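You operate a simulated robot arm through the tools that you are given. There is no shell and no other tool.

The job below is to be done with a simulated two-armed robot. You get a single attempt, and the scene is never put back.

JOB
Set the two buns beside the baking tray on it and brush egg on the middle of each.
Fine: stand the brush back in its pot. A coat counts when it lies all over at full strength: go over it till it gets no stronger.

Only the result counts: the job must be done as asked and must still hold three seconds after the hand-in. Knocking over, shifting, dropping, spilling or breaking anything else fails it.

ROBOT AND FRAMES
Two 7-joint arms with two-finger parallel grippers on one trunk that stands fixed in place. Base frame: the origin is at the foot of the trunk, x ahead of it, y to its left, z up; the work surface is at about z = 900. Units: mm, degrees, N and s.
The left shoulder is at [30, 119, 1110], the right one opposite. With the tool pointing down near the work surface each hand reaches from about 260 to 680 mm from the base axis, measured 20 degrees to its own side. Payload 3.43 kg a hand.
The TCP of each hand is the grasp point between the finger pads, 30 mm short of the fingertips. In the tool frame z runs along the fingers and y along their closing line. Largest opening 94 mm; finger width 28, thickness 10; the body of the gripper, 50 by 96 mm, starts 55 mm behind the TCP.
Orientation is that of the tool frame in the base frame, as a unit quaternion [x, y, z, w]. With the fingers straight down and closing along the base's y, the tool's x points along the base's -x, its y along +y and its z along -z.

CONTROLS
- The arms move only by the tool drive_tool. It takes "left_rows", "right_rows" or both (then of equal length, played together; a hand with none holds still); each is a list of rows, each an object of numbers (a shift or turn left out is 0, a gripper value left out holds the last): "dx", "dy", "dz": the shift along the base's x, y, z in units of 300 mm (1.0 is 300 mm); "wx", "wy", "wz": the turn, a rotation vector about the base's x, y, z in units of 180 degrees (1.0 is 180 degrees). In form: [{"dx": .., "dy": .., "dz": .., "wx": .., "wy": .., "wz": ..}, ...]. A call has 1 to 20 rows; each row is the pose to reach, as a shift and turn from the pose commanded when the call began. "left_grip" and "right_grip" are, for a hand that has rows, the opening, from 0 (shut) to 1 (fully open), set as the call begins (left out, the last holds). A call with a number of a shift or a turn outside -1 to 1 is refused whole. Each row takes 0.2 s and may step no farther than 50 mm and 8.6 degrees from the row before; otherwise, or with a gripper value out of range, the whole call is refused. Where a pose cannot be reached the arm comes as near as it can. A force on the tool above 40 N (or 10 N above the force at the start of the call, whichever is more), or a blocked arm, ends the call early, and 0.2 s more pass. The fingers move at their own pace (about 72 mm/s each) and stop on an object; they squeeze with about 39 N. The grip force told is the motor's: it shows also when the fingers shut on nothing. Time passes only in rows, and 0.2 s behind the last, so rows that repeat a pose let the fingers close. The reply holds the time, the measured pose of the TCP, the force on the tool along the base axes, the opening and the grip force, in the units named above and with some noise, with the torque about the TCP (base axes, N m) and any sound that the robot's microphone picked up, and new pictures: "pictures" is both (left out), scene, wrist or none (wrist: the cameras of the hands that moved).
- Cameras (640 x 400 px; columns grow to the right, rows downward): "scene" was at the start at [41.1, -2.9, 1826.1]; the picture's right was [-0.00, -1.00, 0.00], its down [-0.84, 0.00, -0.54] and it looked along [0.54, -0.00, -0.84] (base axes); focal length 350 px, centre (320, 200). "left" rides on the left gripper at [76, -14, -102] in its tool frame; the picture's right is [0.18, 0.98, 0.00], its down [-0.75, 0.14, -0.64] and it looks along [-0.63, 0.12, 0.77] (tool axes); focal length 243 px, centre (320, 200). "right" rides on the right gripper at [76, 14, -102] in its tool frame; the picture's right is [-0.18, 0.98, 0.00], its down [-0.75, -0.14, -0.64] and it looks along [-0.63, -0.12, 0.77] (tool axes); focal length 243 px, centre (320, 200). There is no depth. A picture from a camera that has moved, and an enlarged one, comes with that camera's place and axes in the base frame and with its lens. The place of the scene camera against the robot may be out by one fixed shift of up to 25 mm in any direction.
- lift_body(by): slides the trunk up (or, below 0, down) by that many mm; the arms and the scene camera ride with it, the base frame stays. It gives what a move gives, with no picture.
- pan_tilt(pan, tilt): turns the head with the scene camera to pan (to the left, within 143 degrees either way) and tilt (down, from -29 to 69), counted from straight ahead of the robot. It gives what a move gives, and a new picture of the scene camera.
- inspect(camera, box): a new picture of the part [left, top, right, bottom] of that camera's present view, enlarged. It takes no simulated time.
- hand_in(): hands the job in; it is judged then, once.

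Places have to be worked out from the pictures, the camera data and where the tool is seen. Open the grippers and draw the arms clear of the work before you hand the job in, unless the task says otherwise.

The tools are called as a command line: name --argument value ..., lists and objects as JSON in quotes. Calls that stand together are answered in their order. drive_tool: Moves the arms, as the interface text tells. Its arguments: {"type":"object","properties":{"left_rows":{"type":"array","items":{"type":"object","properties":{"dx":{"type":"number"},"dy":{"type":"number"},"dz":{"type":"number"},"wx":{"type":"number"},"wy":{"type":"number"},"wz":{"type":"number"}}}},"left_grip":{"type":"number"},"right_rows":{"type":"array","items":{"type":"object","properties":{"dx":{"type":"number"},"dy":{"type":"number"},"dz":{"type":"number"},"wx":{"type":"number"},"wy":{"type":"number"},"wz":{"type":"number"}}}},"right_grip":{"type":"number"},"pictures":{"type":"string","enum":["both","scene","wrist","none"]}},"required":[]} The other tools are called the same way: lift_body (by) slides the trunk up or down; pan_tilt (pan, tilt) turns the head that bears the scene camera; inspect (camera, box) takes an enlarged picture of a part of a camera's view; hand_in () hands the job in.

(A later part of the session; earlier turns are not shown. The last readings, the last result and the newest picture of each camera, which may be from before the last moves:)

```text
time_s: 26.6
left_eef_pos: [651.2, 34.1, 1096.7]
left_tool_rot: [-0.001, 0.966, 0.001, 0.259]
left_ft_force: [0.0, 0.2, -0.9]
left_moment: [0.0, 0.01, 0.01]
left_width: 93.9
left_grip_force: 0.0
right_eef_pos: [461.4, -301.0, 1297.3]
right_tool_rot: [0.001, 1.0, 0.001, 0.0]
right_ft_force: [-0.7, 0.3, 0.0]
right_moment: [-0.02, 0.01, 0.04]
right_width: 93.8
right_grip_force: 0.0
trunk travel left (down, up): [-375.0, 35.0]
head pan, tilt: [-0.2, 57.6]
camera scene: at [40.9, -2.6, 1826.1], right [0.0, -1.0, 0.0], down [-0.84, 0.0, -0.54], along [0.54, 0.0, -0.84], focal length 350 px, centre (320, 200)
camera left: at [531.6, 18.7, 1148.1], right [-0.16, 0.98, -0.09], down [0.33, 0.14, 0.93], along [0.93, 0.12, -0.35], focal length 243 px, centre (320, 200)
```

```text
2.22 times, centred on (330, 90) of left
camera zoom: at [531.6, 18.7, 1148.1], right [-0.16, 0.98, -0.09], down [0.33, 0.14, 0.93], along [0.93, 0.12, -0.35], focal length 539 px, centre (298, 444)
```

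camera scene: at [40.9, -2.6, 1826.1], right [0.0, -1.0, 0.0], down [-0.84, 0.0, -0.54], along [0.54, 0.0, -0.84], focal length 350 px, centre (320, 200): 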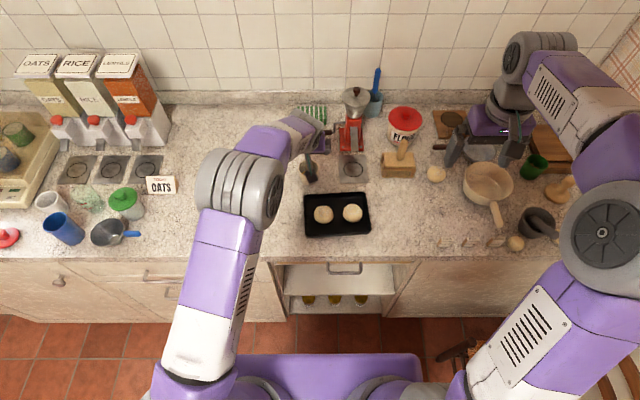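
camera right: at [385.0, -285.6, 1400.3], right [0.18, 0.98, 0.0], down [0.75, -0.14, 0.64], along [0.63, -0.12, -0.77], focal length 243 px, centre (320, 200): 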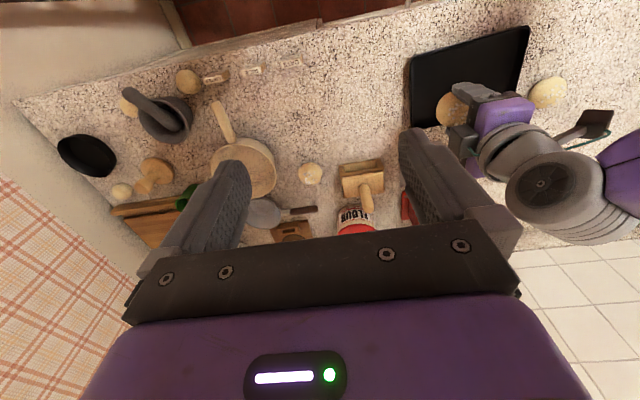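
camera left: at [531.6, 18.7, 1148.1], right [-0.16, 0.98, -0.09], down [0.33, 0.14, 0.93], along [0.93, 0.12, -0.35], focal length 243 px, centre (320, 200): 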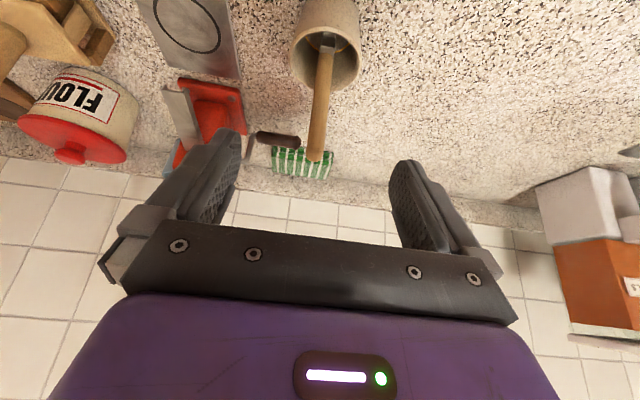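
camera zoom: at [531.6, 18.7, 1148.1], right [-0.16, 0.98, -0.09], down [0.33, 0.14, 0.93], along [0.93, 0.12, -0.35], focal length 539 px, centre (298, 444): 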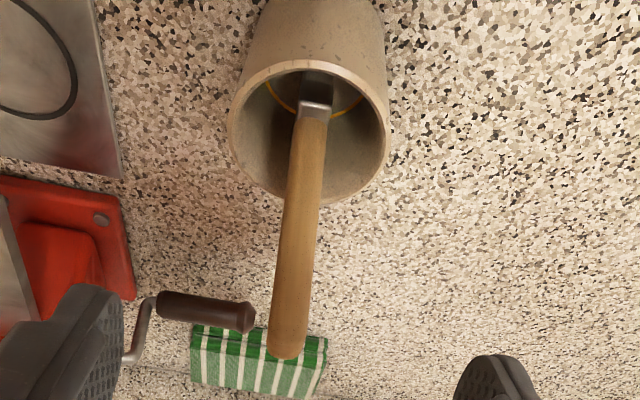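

The handle sits at y≈33, leaning only slightly toward +x (about x=700 at z=1008). I slide in along the approach line with the fingers open.

drive_tool --left_rows '[{"dx": 0.035, "dz": -0.065}, {"dx": 0.075, "dy": -0.002, "dz": -0.135}, {"dx": 0.115, "dy": -0.003, "dz": -0.205}, {"dx": 0.145, "dy": -0.003, "dz": -0.262}, {"dx": 0.162, "dy": -0.003, "dz": -0.293}, {"dx": 0.162, "dy": -0.003, "dz": -0.293}]' --left_grip 1.0 --pictures "both"

```text
time_s: 28.0
left_eef_pos: [696.6, 31.3, 1008.8]
left_tool_rot: [0.0, 0.966, 0.001, 0.259]
left_ft_force: [0.6, 0.3, -0.7]
left_moment: [-0.02, 0.02, -0.02]
left_width: 94.3
left_grip_force: 0.1
right_eef_pos: [461.2, -301.1, 1297.5]
right_tool_rot: [0.0, 1.0, 0.0, 0.0]
right_ft_force: [-0.1, -0.3, -0.7]
right_moment: [-0.03, 0.01, 0.02]
right_width: 94.0
right_grip_force: 0.0
trunk travel left (down, up): [-375.0, 35.0]
head pan, tilt: [-0.2, 57.6]
camera scene: at [41.1, -2.8, 1826.1], right [0.0, -1.0, 0.0], down [-0.84, 0.0, -0.54], along [0.54, 0.0, -0.84], focal length 350 px, centre (320, 200)
camera left: at [578.4, 16.4, 1060.7], right [-0.16, 0.98, -0.09], down [0.33, 0.14, 0.93], along [0.93, 0.12, -0.35], focal length 243 px, centre (320, 200)
```

scene: 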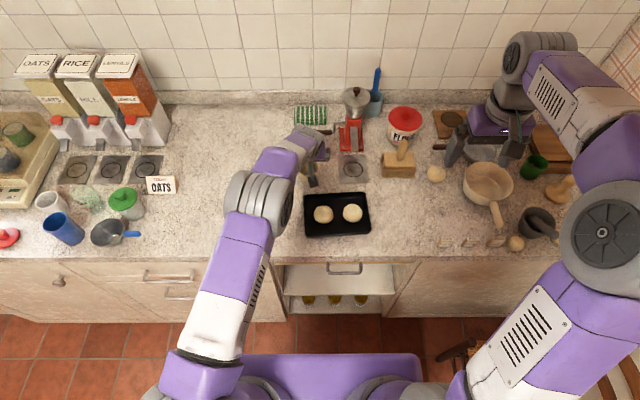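
left: 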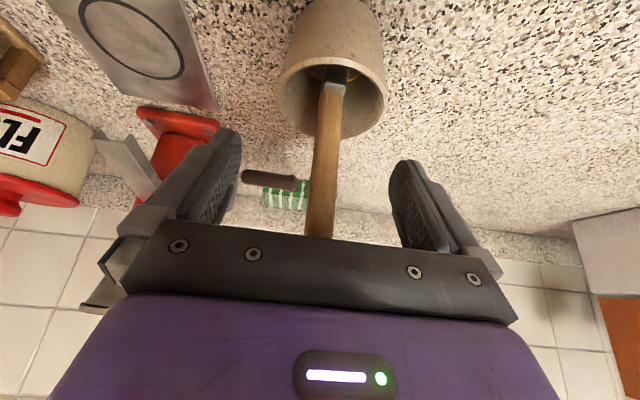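

The handle stands between the fingers, about 2.6 mm to the left of centre. I shift 2.6 mm in y and close on it.

drive_tool --left_rows '[{"dx": 0.006, "dy": 0.009}, {"dx": 0.008, "dy": 0.009}, {"dx": 0.008, "dy": 0.009}, {"dx": 0.008, "dy": 0.009}, {"dx": 0.008, "dy": 0.009}, {"dx": 0.008, "dy": 0.009}]' --left_grip 0.0 --pictures "both"

```text
time_s: 29.4
left_eef_pos: [699.2, 34.4, 1008.4]
left_tool_rot: [0.0, 0.966, 0.0, 0.259]
left_ft_force: [0.2, -1.1, 0.3]
left_moment: [0.01, 0.0, -0.01]
left_width: 15.8
left_grip_force: 39.0
right_eef_pos: [462.0, -301.0, 1297.0]
right_tool_rot: [-0.001, 1.0, 0.0, 0.0]
right_ft_force: [0.5, 0.7, -0.1]
right_moment: [-0.05, 0.02, -0.01]
right_width: 93.8
right_grip_force: 0.1
trunk travel left (down, up): [-375.0, 35.0]
head pan, tilt: [-0.2, 57.6]
camera scene: at [41.2, -2.8, 1826.1], right [0.0, -1.0, 0.0], down [-0.84, 0.0, -0.54], along [0.54, 0.0, -0.84], focal length 350 px, centre (320, 200)
camera left: at [580.9, 19.2, 1060.3], right [-0.16, 0.98, -0.09], down [0.33, 0.14, 0.93], along [0.93, 0.12, -0.35], focal length 243 px, centre (320, 200)
```

scene: 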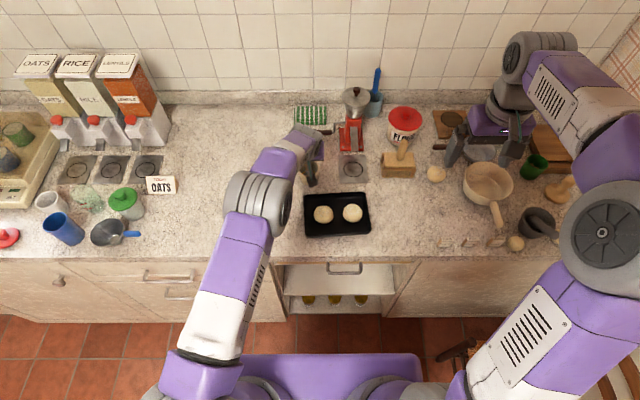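
left: 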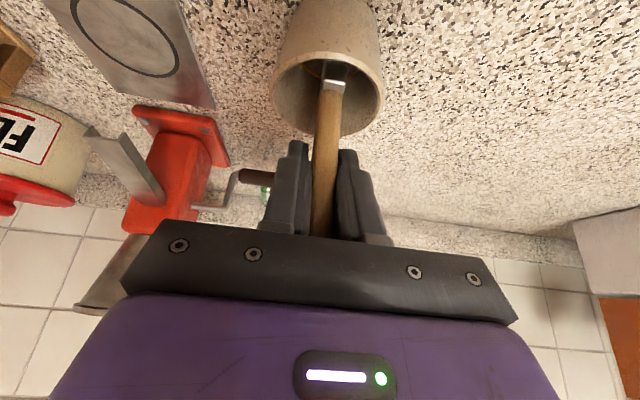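

The handle is gripped at 15.8 mm. I lift the brush straight up 90 mm out of the pot.

drive_tool --left_rows '[{"dz": 0.04}, {"dz": 0.09}, {"dz": 0.14}, {"dz": 0.19}, {"dz": 0.24}, {"dz": 0.3}, {"dz": 0.3}]' --left_grip 0.0 --pictures "both"

```text
time_s: 31.0
left_eef_pos: [696.4, 34.3, 1100.1]
left_tool_rot: [0.0, 0.966, 0.0, 0.259]
left_ft_force: [0.2, -0.9, 0.1]
left_moment: [-0.02, -0.01, 0.03]
left_width: 16.2
left_grip_force: 38.9
right_eef_pos: [461.0, -302.2, 1297.9]
right_tool_rot: [0.0, 1.0, 0.0, 0.0]
right_ft_force: [0.2, 0.0, 0.6]
right_moment: [-0.03, 0.03, -0.01]
right_width: 94.1
right_grip_force: 0.1
trunk travel left (down, up): [-375.0, 35.0]
head pan, tilt: [-0.2, 57.6]
camera scene: at [41.5, -2.9, 1826.1], right [0.0, -1.0, 0.0], down [-0.84, 0.0, -0.54], along [0.54, 0.0, -0.84], focal length 350 px, centre (320, 200)
camera left: at [579.9, 19.4, 1151.6], right [-0.16, 0.98, -0.09], down [0.33, 0.14, 0.93], along [0.93, 0.12, -0.35], focal length 243 px, centre (320, 200)
```

scene: 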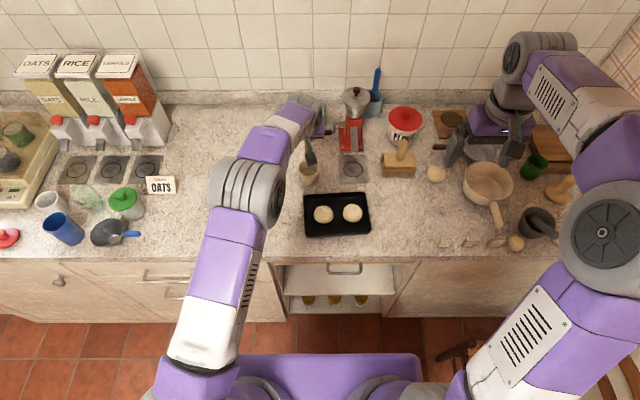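
left: 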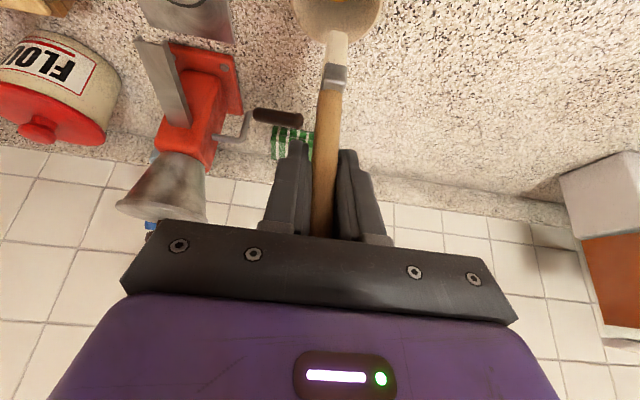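

inspect --camera "left" --box '[280, 0, 400, 160]'

inspect --camera "scene" --box '[280, 120, 350, 200]'

```text
2.50 times, centred on (340, 80) of left
camera zoom: at [579.9, 19.4, 1151.6], right [-0.16, 0.98, -0.09], down [0.33, 0.14, 0.93], along [0.93, 0.12, -0.35], focal length 606 px, centre (270, 500)
```

zoom: 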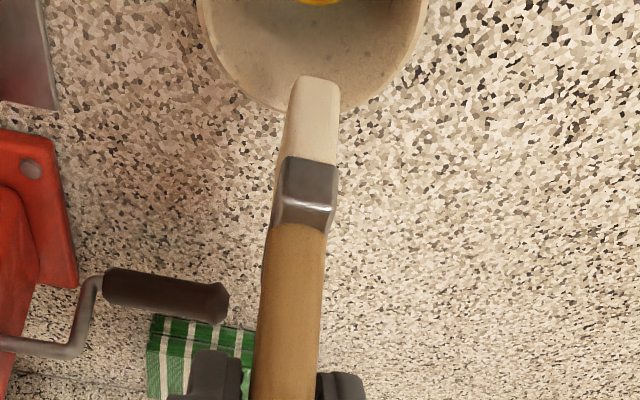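

```text
5.00 times, centred on (315, 160) of scene
camera zoom: at [41.5, -2.9, 1826.1], right [0.0, -1.0, 0.0], down [-0.84, 0.0, -0.54], along [0.54, 0.0, -0.84], focal length 1752 px, centre (345, 400)
```

zoom: 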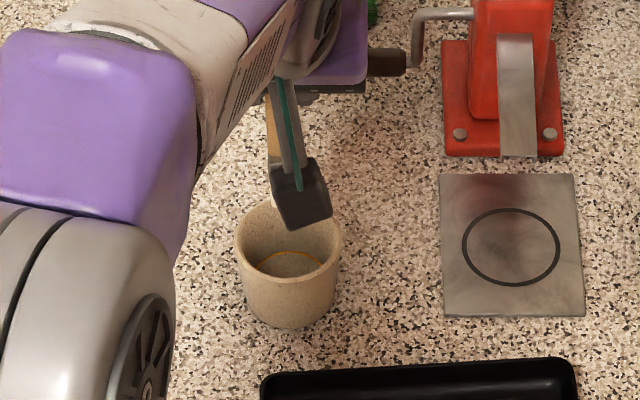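

The brush is out of the pot, held near upright, with its tip about 102 mm below the TCP and leaning about 7° toward the robot. I carry it over the left bun at (552,-10.5), correcting the lean, still well above the bun.

drive_tool --left_rows '[{"dx": -0.07, "dy": -0.02, "wy": -0.005}, {"dx": -0.15, "dy": -0.045, "wy": -0.01}, {"dx": -0.23, "dy": -0.07, "wy": -0.015}, {"dx": -0.31, "dy": -0.095, "wy": -0.02}, {"dx": -0.39, "dy": -0.12, "dz": -0.01, "wy": -0.027}, {"dx": -0.45, "dy": -0.14, "dz": -0.03, "wy": -0.035}, {"dx": -0.481, "dy": -0.15, "dz": -0.05, "wy": -0.035}, {"dx": -0.481, "dy": -0.15, "dz": -0.05, "wy": -0.035}]' --left_grip 0.0 --pictures "both"

```text
time_s: 32.8
left_eef_pos: [552.2, -9.2, 1082.1]
left_tool_rot: [0.0, 0.95, -0.001, 0.311]
left_ft_force: [-0.2, -0.1, -0.1]
left_moment: [0.01, 0.04, 0.02]
left_width: 16.4
left_grip_force: 38.4
right_eef_pos: [461.5, -300.9, 1295.7]
right_tool_rot: [0.0, 1.0, -0.001, 0.001]
right_ft_force: [0.8, 0.2, -0.3]
right_moment: [0.0, 0.0, 0.02]
right_width: 94.0
right_grip_force: 0.1
trunk travel left (down, up): [-375.0, 35.0]
head pan, tilt: [-0.2, 57.6]
camera scene: at [41.2, -2.8, 1826.1], right [0.0, -1.0, 0.0], down [-0.84, 0.0, -0.54], along [0.54, 0.0, -0.84], focal length 350 px, centre (320, 200)
camera left: at [429.7, -24.3, 1121.4], right [-0.15, 0.98, -0.11], down [0.23, 0.14, 0.96], along [0.96, 0.12, -0.24], focal length 243 px, centre (320, 200)
```

scene: 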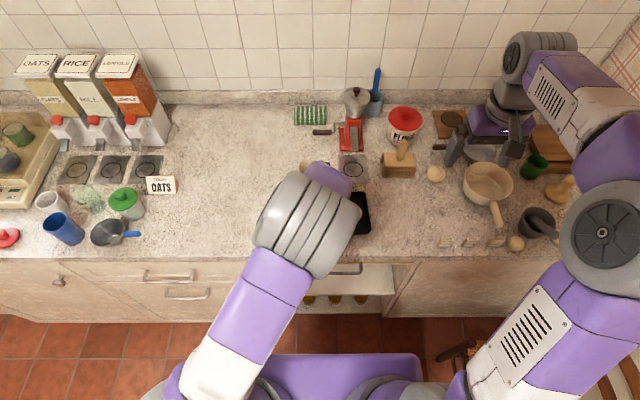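
left: 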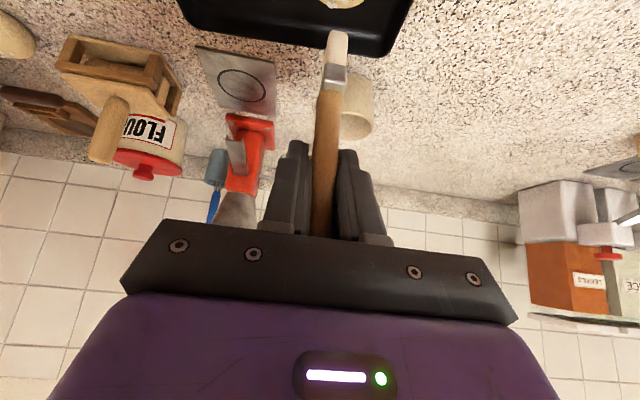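

The scene camera is blocked by the elbow, but the wrist camera sees the bristles above the bun. I lower 28 mm and look at the gap.

drive_tool --left_rows '[{"dz": -0.03}, {"dz": -0.06}, {"dz": -0.09}, {"dz": -0.09}]' --left_grip 0.0 --pictures "wrist"

inspect --camera "left" --box '[260, 0, 400, 100]'

```text
time_s: 33.8
left_eef_pos: [552.3, -9.4, 1055.7]
left_tool_rot: [0.0, 0.95, 0.0, 0.312]
left_ft_force: [0.0, 0.4, -0.6]
left_moment: [-0.02, 0.0, -0.02]
left_width: 16.3
left_grip_force: 39.2
right_eef_pos: [461.2, -302.3, 1297.1]
right_tool_rot: [0.0, 1.0, 0.0, 0.0]
right_ft_force: [0.3, 0.8, 0.7]
right_moment: [0.03, 0.03, -0.01]
right_width: 93.8
right_grip_force: 0.2
trunk travel left (down, up): [-375.0, 35.0]
head pan, tilt: [-0.2, 57.6]
camera left: at [429.8, -24.6, 1094.0], right [-0.15, 0.98, -0.11], down [0.23, 0.14, 0.96], along [0.96, 0.12, -0.24], focal length 243 px, centre (320, 200)
```

left: 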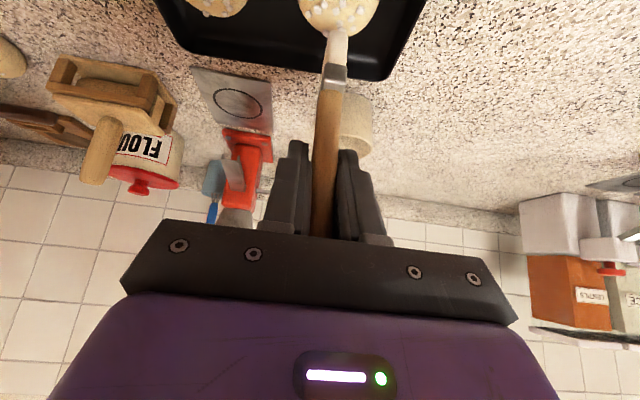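

```text
4.00 times, centred on (330, 50) of left
camera zoom: at [429.8, -24.6, 1094.0], right [-0.15, 0.98, -0.11], down [0.23, 0.14, 0.96], along [0.96, 0.12, -0.24], focal length 970 px, centre (280, 800)
```

zoom: 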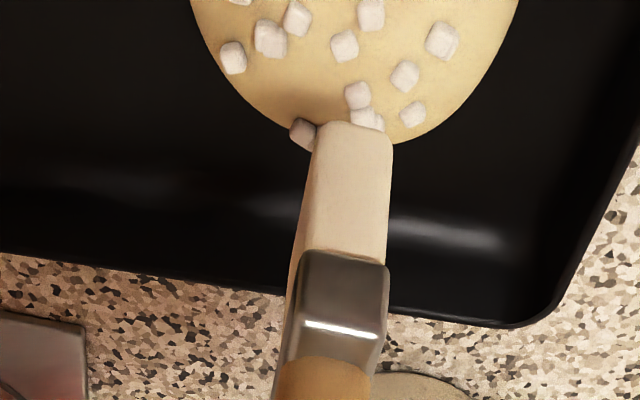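

The bristle tip is still above the bun's top, with the sugar cubes in view. I go down in small steps, watching the force.

drive_tool --left_rows '[{"dz": -0.01}, {"dz": -0.02}, {"dz": -0.03}, {"dz": -0.03}]' --left_grip 0.0 --pictures "none"

inspect --camera "left" --box '[260, 0, 400, 100]'

```text
time_s: 34.8
left_eef_pos: [551.4, -8.8, 1046.8]
left_tool_rot: [0.0, 0.95, 0.0, 0.312]
left_ft_force: [0.5, -0.2, -0.6]
left_moment: [-0.01, 0.03, 0.0]
left_width: 16.2
left_grip_force: 39.1
right_eef_pos: [461.1, -302.7, 1297.5]
right_tool_rot: [-0.001, 1.0, 0.0, 0.0]
right_ft_force: [-0.2, -0.6, 0.3]
right_moment: [0.0, 0.02, 0.03]
right_width: 94.1
right_grip_force: 0.1
trunk travel left (down, up): [-375.0, 35.0]
head pan, tilt: [-0.2, 57.6]
```

```text
4.00 times, centred on (330, 50) of left
camera zoom: at [429.8, -24.7, 1086.3], right [-0.15, 0.98, -0.11], down [0.23, 0.14, 0.96], along [0.96, 0.12, -0.24], focal length 970 px, centre (280, 800)
```

zoom: 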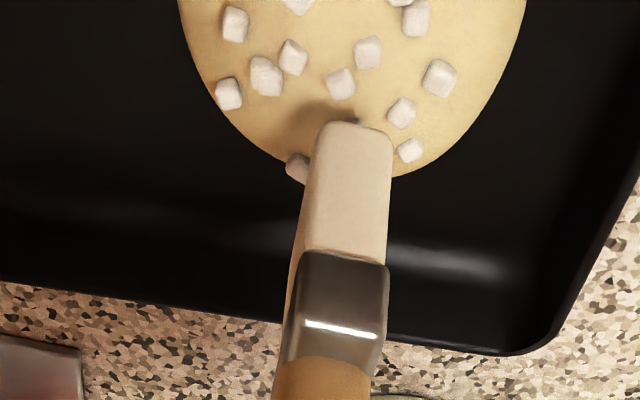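

The shadow is closing on the tip but there is no contact yet. I step further down.

drive_tool --left_rows '[{"dz": -0.006}, {"dz": -0.012}, {"dz": -0.018}, {"dz": -0.018}]' --left_grip 0.0 --pictures "none"

inspect --camera "left" --box '[260, 0, 400, 100]'

```text
time_s: 35.8
left_eef_pos: [553.4, -10.7, 1041.1]
left_tool_rot: [0.0, 0.95, 0.0, 0.312]
left_ft_force: [0.6, 0.1, -0.5]
left_moment: [0.0, 0.02, 0.03]
left_width: 16.2
left_grip_force: 39.3
right_eef_pos: [461.4, -302.1, 1297.7]
right_tool_rot: [0.001, 1.0, 0.0, 0.001]
right_ft_force: [-0.7, 0.0, -0.3]
right_moment: [-0.02, 0.02, -0.01]
right_width: 94.0
right_grip_force: 0.1
trunk travel left (down, up): [-375.0, 35.0]
head pan, tilt: [-0.2, 57.6]
```

```text
4.00 times, centred on (330, 50) of left
camera zoom: at [430.7, -25.3, 1080.2], right [-0.15, 0.98, -0.11], down [0.23, 0.14, 0.96], along [0.96, 0.12, -0.24], focal length 970 px, centre (280, 800)
```

zoom: 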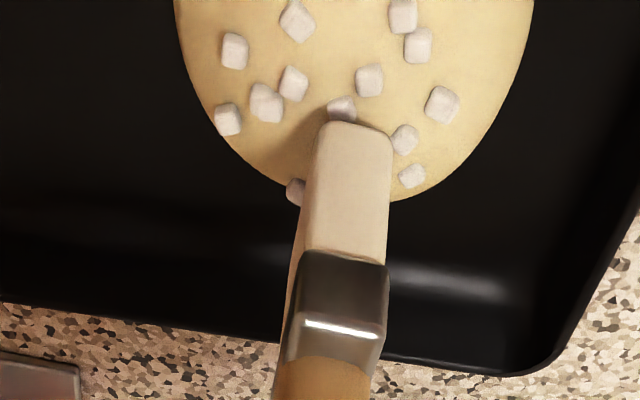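

Still no contact at z≈1041, so I lower 4 mm more.

drive_tool --left_rows '[{"dz": -0.005}, {"dz": -0.01}, {"dz": -0.014}, {"dz": -0.014}]' --left_grip 0.0 --pictures "none"

inspect --camera "left" --box '[260, 0, 400, 100]'

```text
time_s: 36.8
left_eef_pos: [553.2, -10.4, 1038.0]
left_tool_rot: [0.0, 0.95, 0.0, 0.312]
left_ft_force: [0.2, 1.3, -0.7]
left_moment: [-0.04, 0.0, 0.01]
left_width: 16.1
left_grip_force: 38.4
right_eef_pos: [460.5, -301.0, 1296.5]
right_tool_rot: [0.0, 1.0, 0.0, 0.0]
right_ft_force: [-0.5, -0.2, -0.2]
right_moment: [0.02, -0.02, -0.03]
right_width: 94.1
right_grip_force: 0.1
trunk travel left (down, up): [-375.0, 35.0]
head pan, tilt: [-0.2, 57.6]
```

```text
4.00 times, centred on (330, 50) of left
camera zoom: at [430.8, -25.6, 1076.0], right [-0.15, 0.98, -0.11], down [0.23, 0.14, 0.96], along [0.96, 0.12, -0.24], focal length 970 px, centre (280, 800)
```

zoom: 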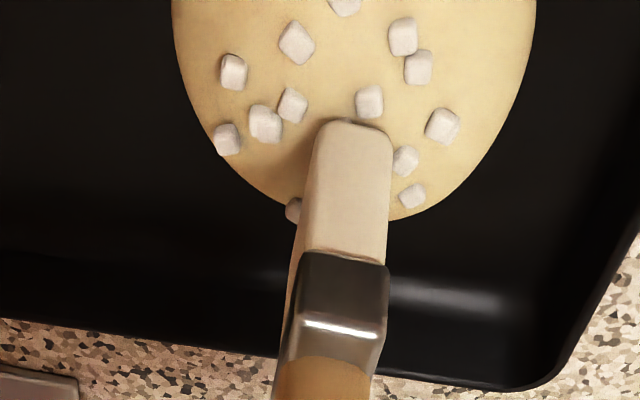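

The tip and its shadow are nearly meeting. I go down another 3 mm.

drive_tool --left_rows '[{"dz": -0.004}, {"dz": -0.008}, {"dz": -0.012}, {"dz": -0.012}]' --left_grip 0.0 --pictures "none"

inspect --camera "left" --box '[260, 0, 400, 100]'

```text
time_s: 37.8
left_eef_pos: [552.8, -11.2, 1035.5]
left_tool_rot: [0.0, 0.95, -0.001, 0.312]
left_ft_force: [0.4, 0.3, 5.8]
left_moment: [0.02, 0.02, 0.02]
left_width: 16.2
left_grip_force: 38.9
right_eef_pos: [460.1, -300.9, 1297.4]
right_tool_rot: [0.0, 1.0, 0.0, 0.0]
right_ft_force: [0.1, 0.1, -0.6]
right_moment: [-0.01, -0.02, -0.03]
right_width: 94.3
right_grip_force: 0.1
trunk travel left (down, up): [-375.0, 35.0]
head pan, tilt: [-0.2, 57.6]
```

```text
4.00 times, centred on (330, 50) of left
camera zoom: at [430.9, -25.4, 1073.4], right [-0.15, 0.98, -0.11], down [0.23, 0.14, 0.96], along [0.96, 0.12, -0.24], focal length 970 px, centre (280, 800)
```

zoom: 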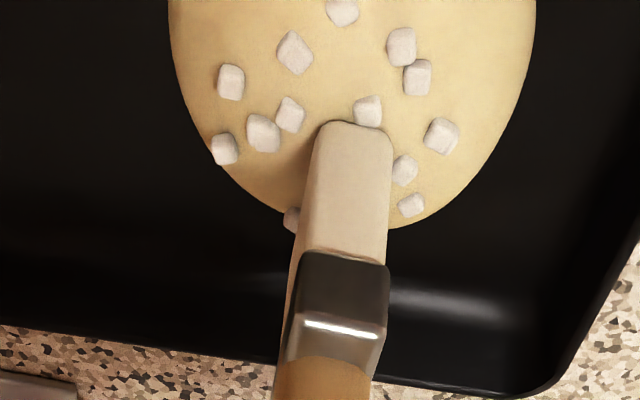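

The force jumped to 5.8 N at z≈1035.5, so the bristles touch the bun's top. I make a first set of light strokes over the middle and lift off to look.

drive_tool --left_rows '[{"dy": 0.015}, {"dy": 0.03, "dz": -0.003}, {"dy": 0.015}, {}, {"dy": -0.015}, {"dy": -0.03, "dz": -0.003}, {"dy": -0.015}, {}, {"dx": 0.02}, {"dx": 0.02, "dy": 0.015}, {"dx": 0.02, "dy": 0.03, "dz": -0.004}, {"dx": 0.02}, {"dx": 0.02, "dy": -0.03, "dz": -0.004}, {"dx": 0.0, "dy": -0.015}, {"dx": -0.02}, {"dx": -0.02, "dy": 0.03, "dz": -0.004}, {"dx": -0.02}, {"dx": -0.02, "dy": -0.03, "dz": -0.004}, {}, {"dz": 0.06}]' --left_grip 0.0 --pictures "wrist"

inspect --camera "left" --box '[260, 0, 400, 100]'

```text
time_s: 42.0
left_eef_pos: [552.7, -11.0, 1051.2]
left_tool_rot: [0.0, 0.95, 0.0, 0.311]
left_ft_force: [-0.4, -0.2, -0.8]
left_moment: [-0.03, -0.01, 0.02]
left_width: 16.3
left_grip_force: 39.4
right_eef_pos: [461.1, -302.4, 1297.7]
right_tool_rot: [0.0, 1.0, 0.0, 0.0]
right_ft_force: [0.8, 0.0, 0.8]
right_moment: [0.0, 0.01, 0.05]
right_width: 94.0
right_grip_force: 0.0
trunk travel left (down, up): [-375.0, 35.0]
head pan, tilt: [-0.2, 57.6]
camera left: at [430.0, -26.2, 1091.1], right [-0.15, 0.98, -0.11], down [0.23, 0.14, 0.96], along [0.96, 0.12, -0.24], focal length 243 px, centre (320, 200)
```

left: 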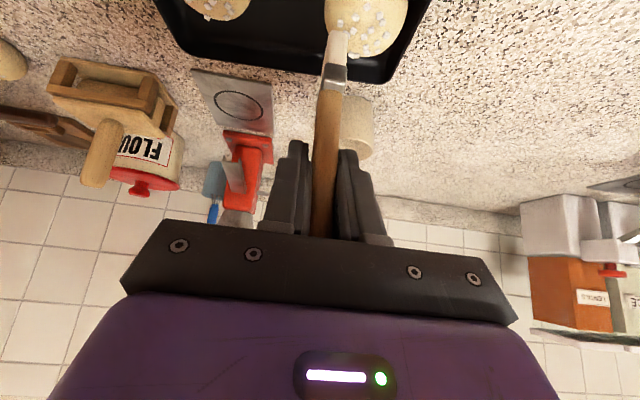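

```text
4.00 times, centred on (330, 50) of left
camera zoom: at [430.0, -26.2, 1091.1], right [-0.15, 0.98, -0.11], down [0.23, 0.14, 0.96], along [0.96, 0.12, -0.24], focal length 970 px, centre (280, 800)
```

zoom: 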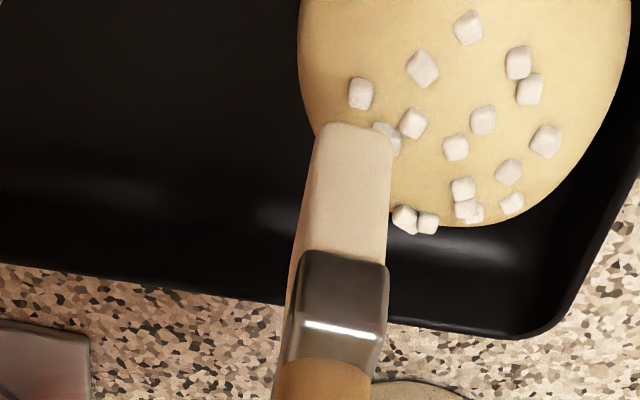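

The bun has slid toward the tray's left rim under the strokes, to roughly (565,7), and I see no coat. I raise the brush and go back above the pot, where the scene camera can see the buns and the pot's inside.

drive_tool --left_rows '[{"dz": 0.08}, {"dz": 0.163}, {"dx": 0.08, "dy": 0.025, "dz": 0.163, "wy": 0.005}, {"dx": 0.16, "dy": 0.05, "dz": 0.163, "wy": 0.01}, {"dx": 0.24, "dy": 0.075, "dz": 0.163, "wy": 0.015}, {"dx": 0.32, "dy": 0.1, "dz": 0.163, "wy": 0.02}, {"dx": 0.4, "dy": 0.125, "dz": 0.163, "wy": 0.027}, {"dx": 0.44, "dy": 0.14, "dz": 0.163, "wy": 0.035}, {"dx": 0.44, "dy": 0.14, "dz": 0.163, "wy": 0.035}]' --left_grip 0.0 --pictures "both"

inspect --camera "scene" --box '[280, 140, 390, 250]'

inspect --camera "left" --box '[260, 0, 420, 120]'

```text
time_s: 44.0
left_eef_pos: [685.2, 30.1, 1100.9]
left_tool_rot: [0.0, 0.966, -0.001, 0.258]
left_ft_force: [0.1, 0.6, 0.1]
left_moment: [0.01, -0.01, -0.01]
left_width: 16.2
left_grip_force: 38.9
right_eef_pos: [461.1, -301.6, 1296.4]
right_tool_rot: [0.001, 1.0, 0.0, 0.0]
right_ft_force: [-0.2, 0.1, -0.1]
right_moment: [-0.02, 0.02, 0.01]
right_width: 93.8
right_grip_force: 0.1
trunk travel left (down, up): [-375.0, 35.0]
head pan, tilt: [-0.2, 57.6]
camera scene: at [40.9, -3.1, 1826.1], right [0.0, -1.0, 0.0], down [-0.84, 0.0, -0.54], along [0.54, 0.0, -0.84], focal length 350 px, centre (320, 200)
camera left: at [568.3, 14.7, 1151.8], right [-0.16, 0.98, -0.09], down [0.33, 0.14, 0.93], along [0.93, 0.12, -0.35], focal length 243 px, centre (320, 200)
```

scene: 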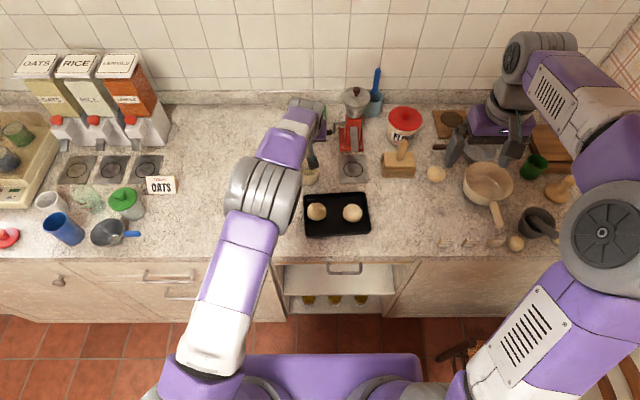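
left: 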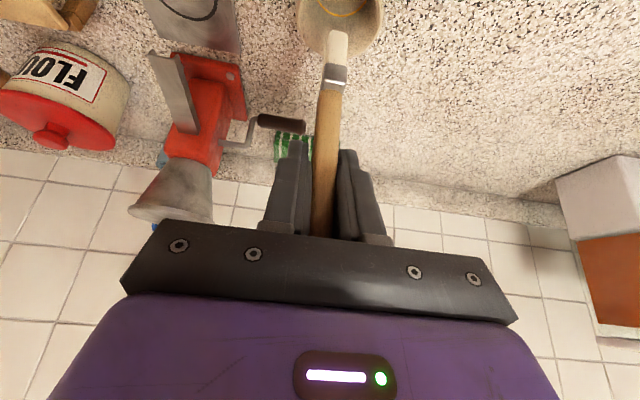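

```text
3.64 times, centred on (335, 195) of scene
camera zoom: at [40.9, -3.1, 1826.1], right [0.0, -1.0, 0.0], down [-0.84, 0.0, -0.54], along [0.54, 0.0, -0.84], focal length 1274 px, centre (266, 218)
```

zoom: 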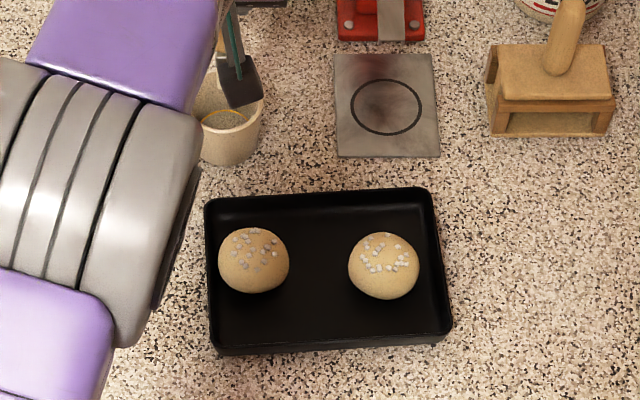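

```text
3.33 times, centred on (340, 60) of left
camera zoom: at [568.3, 14.7, 1151.8], right [-0.16, 0.98, -0.09], down [0.33, 0.14, 0.93], along [0.93, 0.12, -0.35], focal length 809 px, centre (253, 667)
```

zoom: 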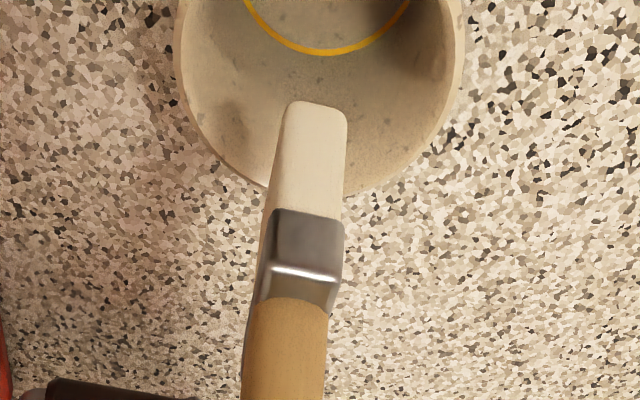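

No coat shows on the bun, and the bristles look dry and pale; the pot shows only a yellow ring at its bottom. I shift the hand back and to the right to look into the pot past the brush.

drive_tool --left_rows '[{"dx": -0.08, "dy": -0.07, "dz": 0.01}, {"dx": -0.16, "dy": -0.14, "dz": 0.02}, {"dx": -0.24, "dy": -0.21, "dz": 0.04}, {"dx": -0.28, "dy": -0.25, "dz": 0.05}, {"dx": -0.28, "dy": -0.25, "dz": 0.05}]' --left_grip 0.0 --pictures "both"

inspect --camera "left" --box '[300, 0, 460, 140]'

inspect --camera "scene" --box '[290, 140, 350, 200]'

```text
time_s: 45.2
left_eef_pos: [599.5, -44.3, 1118.5]
left_tool_rot: [-0.001, 0.966, 0.001, 0.259]
left_ft_force: [0.9, -0.1, 0.5]
left_moment: [0.0, -0.01, -0.01]
left_width: 16.1
left_grip_force: 38.9
right_eef_pos: [462.0, -300.4, 1297.1]
right_tool_rot: [0.0, 1.0, 0.0, 0.001]
right_ft_force: [0.1, 0.2, -0.1]
right_moment: [0.0, 0.02, -0.01]
right_width: 94.1
right_grip_force: 0.1
trunk travel left (down, up): [-375.0, 35.0]
head pan, tilt: [-0.2, 57.6]
camera scene: at [41.4, -2.5, 1826.1], right [0.0, -1.0, 0.0], down [-0.84, 0.0, -0.54], along [0.54, 0.0, -0.84], focal length 350 px, centre (320, 200)
camera left: at [481.7, -58.5, 1169.4], right [-0.16, 0.98, -0.09], down [0.33, 0.14, 0.93], along [0.93, 0.12, -0.35], focal length 243 px, centre (320, 200)
```

scene: 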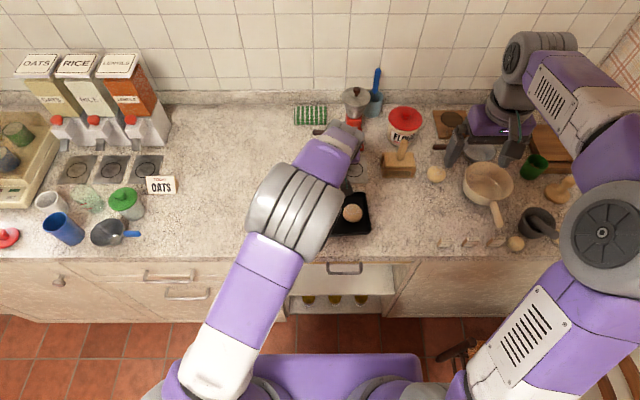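
left: 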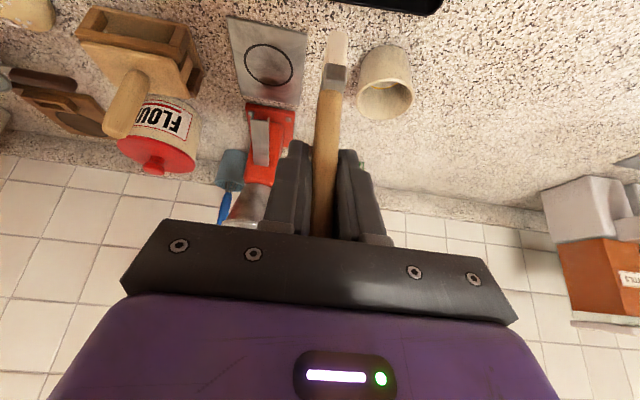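

```text
2.86 times, centred on (380, 70) of left
camera zoom: at [481.7, -58.5, 1169.4], right [-0.16, 0.98, -0.09], down [0.33, 0.14, 0.93], along [0.93, 0.12, -0.35], focal length 693 px, centre (149, 571)
```

zoom: 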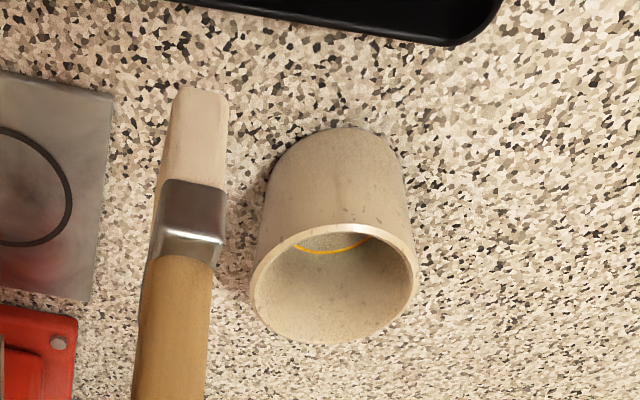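

```text
6.67 times, centred on (320, 170) of scene
camera zoom: at [41.4, -2.5, 1826.1], right [0.0, -1.0, 0.0], down [-0.84, 0.0, -0.54], along [0.54, 0.0, -0.84], focal length 2335 px, centre (320, 400)
```

zoom: 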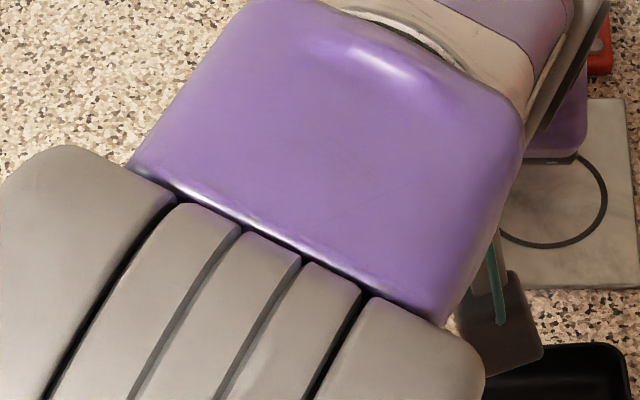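

The pot seems to hold only a shallow film with a yellow edge. The inspect tool takes no time, so I check the buns through the right camera to see whether any coat was laid.

inspect --camera "right" --box '[380, 20, 600, 160]'

inspect --camera "scene" --box '[300, 180, 380, 240]'

```text
2.86 times, centred on (490, 90) of right
camera zoom: at [385.5, -285.8, 1400.0], right [0.18, 0.98, 0.0], down [0.75, -0.14, 0.64], along [0.63, -0.12, -0.77], focal length 693 px, centre (-166, 514)
```

zoom: 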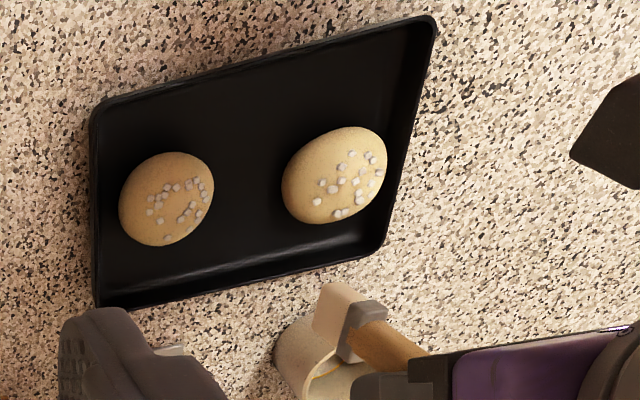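

```text
6.67 times, centred on (340, 210) of scene
camera zoom: at [41.4, -2.5, 1826.1], right [0.0, -1.0, 0.0], down [-0.84, 0.0, -0.54], along [0.54, 0.0, -0.84], focal length 2335 px, centre (187, 133)
```

zoom: 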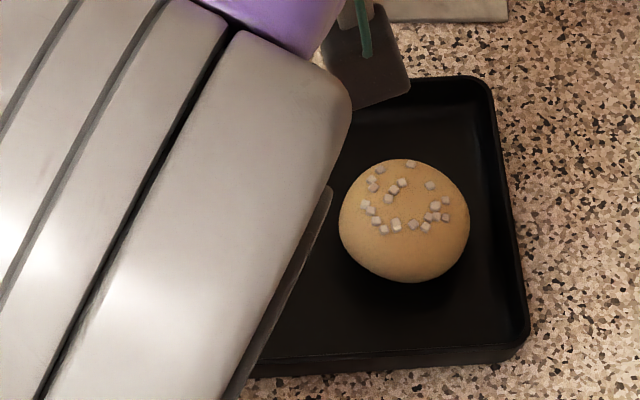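

The right camera gives a clear view of both buns. I enlarge bun L and bun R further to compare their tops.

inspect --camera "right" --box '[470, 55, 525, 105]'

inspect --camera "right" --box '[415, 65, 465, 110]'

inspect --camera "right" --box '[470, 110, 540, 165]'

```text
8.00 times, centred on (498, 80) of right
camera zoom: at [385.5, -285.8, 1400.0], right [0.18, 0.98, 0.0], down [0.75, -0.14, 0.64], along [0.63, -0.12, -0.77], focal length 1941 px, centre (-1100, 1160)
```

zoom: 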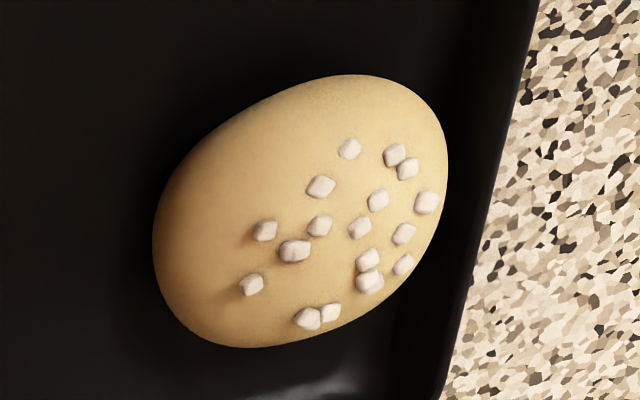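

```text
8.89 times, centred on (440, 88) of right
camera zoom: at [385.5, -285.8, 1400.0], right [0.18, 0.98, 0.0], down [0.75, -0.14, 0.64], along [0.63, -0.12, -0.77], focal length 2157 px, centre (-747, 1200)
```

zoom: 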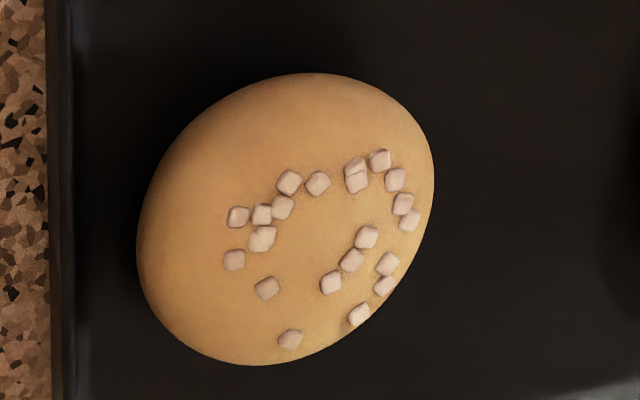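

```text
7.27 times, centred on (505, 138) of right
camera zoom: at [385.5, -285.8, 1400.0], right [0.18, 0.98, 0.0], down [0.75, -0.14, 0.64], along [0.63, -0.12, -0.77], focal length 1764 px, centre (-1026, 654)
```

zoom: 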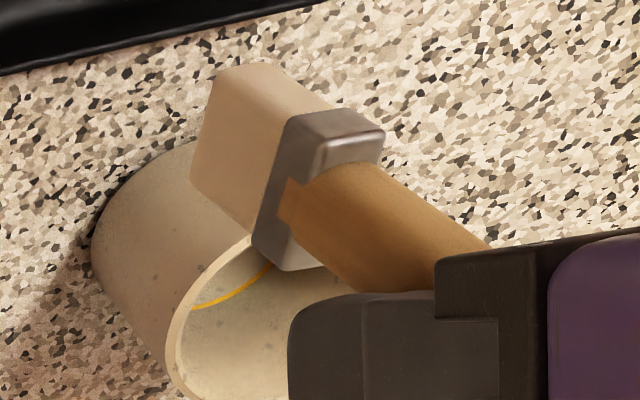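

The bristles look dry, about 30 mm wide along x and 13 mm along y, and the tops show no glaze. I level the hand and shift right so the wrist camera looks steeply down into the pot beside the fingers.

drive_tool --left_rows '[{"dy": -0.05, "dz": 0.03, "wy": 0.04}, {"dy": -0.1, "dz": 0.06, "wy": 0.08}, {"dy": -0.15, "dz": 0.09, "wy": 0.12}, {"dy": -0.2, "dz": 0.105, "wy": 0.16}, {"dy": -0.25, "dz": 0.105, "wy": 0.1667}, {"dy": -0.25, "dz": 0.105, "wy": 0.1667}]' --left_grip 0.0 --pictures "wrist"

inspect --camera "left" --box '[350, 100, 450, 190]'

```text
time_s: 46.6
left_eef_pos: [578.7, -107.4, 1146.5]
left_tool_rot: [0.001, 1.0, 0.0, -0.001]
left_ft_force: [0.0, -0.1, -0.7]
left_moment: [-0.01, -0.02, -0.03]
left_width: 16.4
left_grip_force: 38.5
left hand out of reach, approached as far as the arm can: row 4, 5, 6
right_eef_pos: [460.3, -300.8, 1297.7]
right_tool_rot: [0.0, 1.0, 0.0, 0.0]
right_ft_force: [0.2, -0.5, 0.6]
right_moment: [0.01, 0.0, -0.01]
right_width: 93.9
right_grip_force: 0.2
trunk travel left (down, up): [-375.0, 35.0]
head pan, tilt: [-0.2, 57.6]
camera left: at [502.7, -122.3, 1249.5], right [-0.18, 0.98, 0.0], down [0.75, 0.14, 0.64], along [0.63, 0.12, -0.77], focal length 243 px, centre (320, 200)
```

left: 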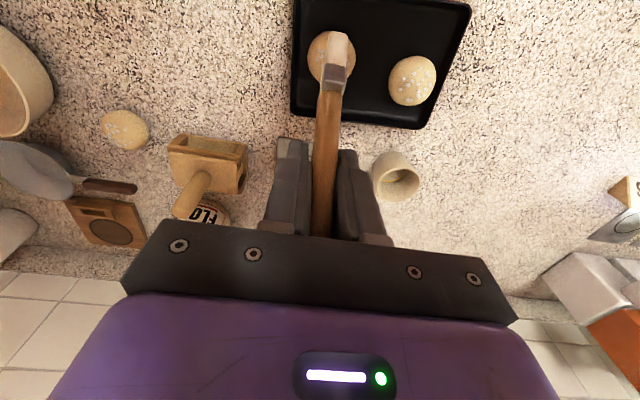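

```text
4.44 times, centred on (400, 145) of left
camera zoom: at [502.7, -122.3, 1249.5], right [-0.18, 0.98, 0.0], down [0.75, 0.14, 0.64], along [0.63, 0.12, -0.77], focal length 1078 px, centre (-36, 444)
```

zoom: 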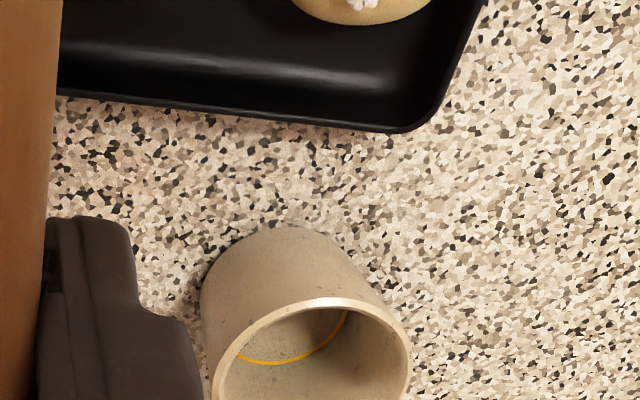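

The pot looks empty but for the yellow ring, so the brush may simply count as loaded. From here bun L is unobstructed, so I enlarge it to look for any coat.

inspect --camera "left" --box '[380, 50, 445, 110]'

inspect --camera "left" --box '[295, 20, 370, 100]'

inspect --camera "right" --box '[400, 40, 540, 140]'

```text
6.67 times, centred on (412, 80) of left
camera zoom: at [502.7, -122.3, 1249.5], right [-0.18, 0.98, 0.0], down [0.75, 0.14, 0.64], along [0.63, 0.12, -0.77], focal length 1618 px, centre (-297, 1000)
```

zoom: 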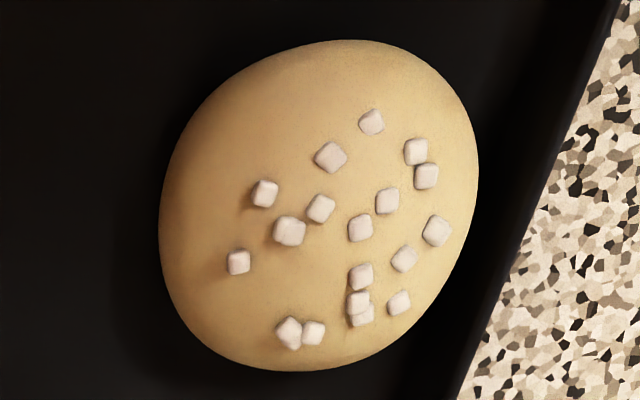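

```text
5.00 times, centred on (332, 60) of left
camera zoom: at [502.7, -122.3, 1249.5], right [-0.18, 0.98, 0.0], down [0.75, 0.14, 0.64], along [0.63, 0.12, -0.77], focal length 1213 px, centre (258, 900)
```

zoom: 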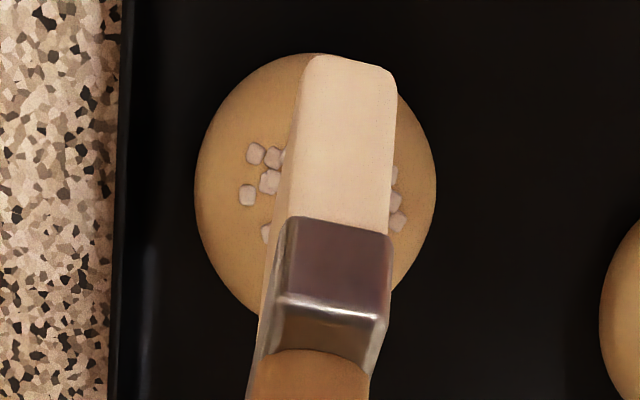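

```text
4.00 times, centred on (470, 90) of right
camera zoom: at [385.5, -285.8, 1400.0], right [0.18, 0.98, 0.0], down [0.75, -0.14, 0.64], along [0.63, -0.12, -0.77], focal length 970 px, centre (-280, 640)
```

zoom: 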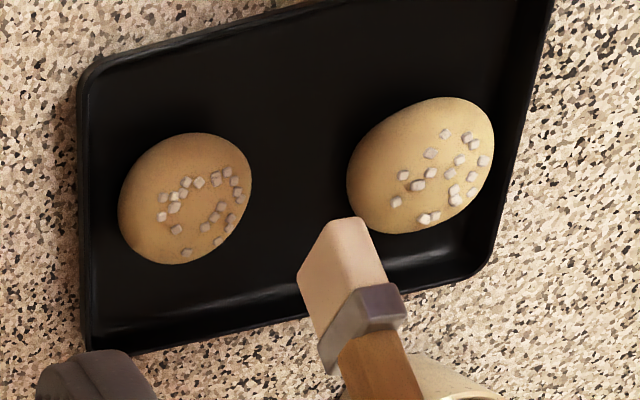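

Still no coat is visible, so egg may have to come from somewhere else. I scan the whole worktop with enlarged scene views for an egg vessel.

inspect --camera "scene" --box '[0, 110, 200, 260]'

inspect --camera "scene" --box '[280, 60, 460, 200]'

inspect --camera "scene" --box '[420, 100, 620, 260]'

inspect --camera "right" --box '[20, 40, 400, 260]'

```text
2.67 times, centred on (100, 185) of scene
camera zoom: at [41.5, -2.6, 1826.1], right [0.0, -1.0, 0.0], down [-0.84, 0.0, -0.54], along [0.54, 0.0, -0.84], focal length 934 px, centre (907, 240)
```

zoom: 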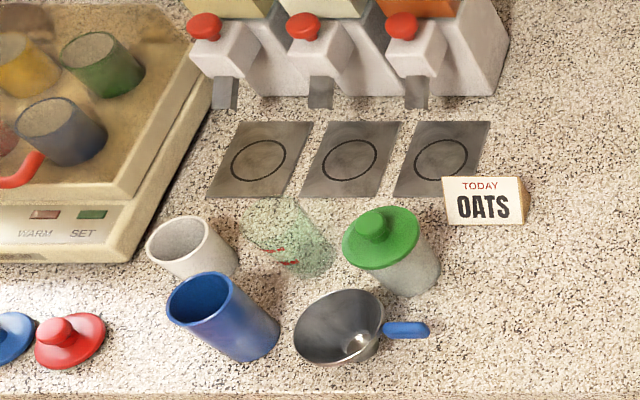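

```text
2.86 times, centred on (370, 130) of scene
camera zoom: at [41.5, -2.6, 1826.1], right [0.0, -1.0, 0.0], down [-0.84, 0.0, -0.54], along [0.54, 0.0, -0.84], focal length 1001 px, centre (177, 400)
```

zoom: 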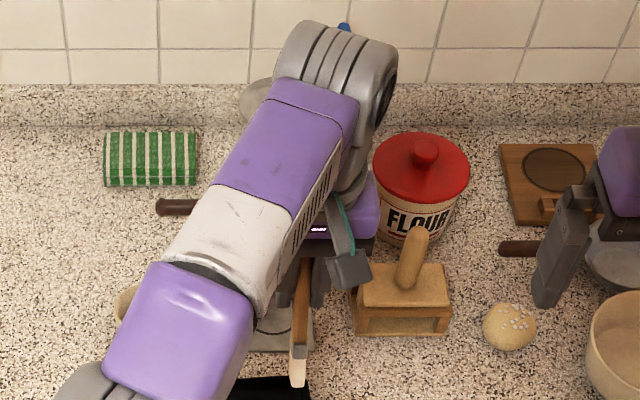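

```text
2.50 times, centred on (520, 180) of scene
camera zoom: at [41.5, -2.6, 1826.1], right [0.0, -1.0, 0.0], down [-0.84, 0.0, -0.54], along [0.54, 0.0, -0.84], focal length 876 px, centre (-180, 250)
```

zoom: 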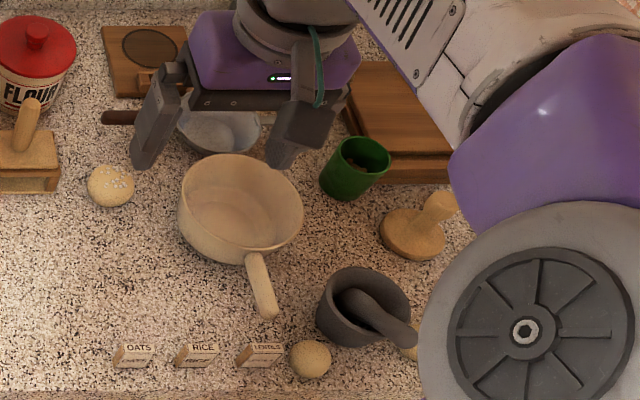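

```text
1.68 times, centred on (210, 150) of right
camera zoom: at [385.5, -285.8, 1400.0], right [0.18, 0.98, 0.0], down [0.75, -0.14, 0.64], along [0.63, -0.12, -0.77], focal length 409 px, centre (505, 284)
```

zoom: 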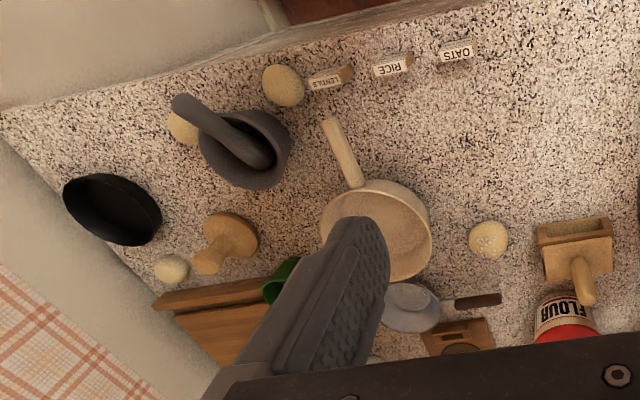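

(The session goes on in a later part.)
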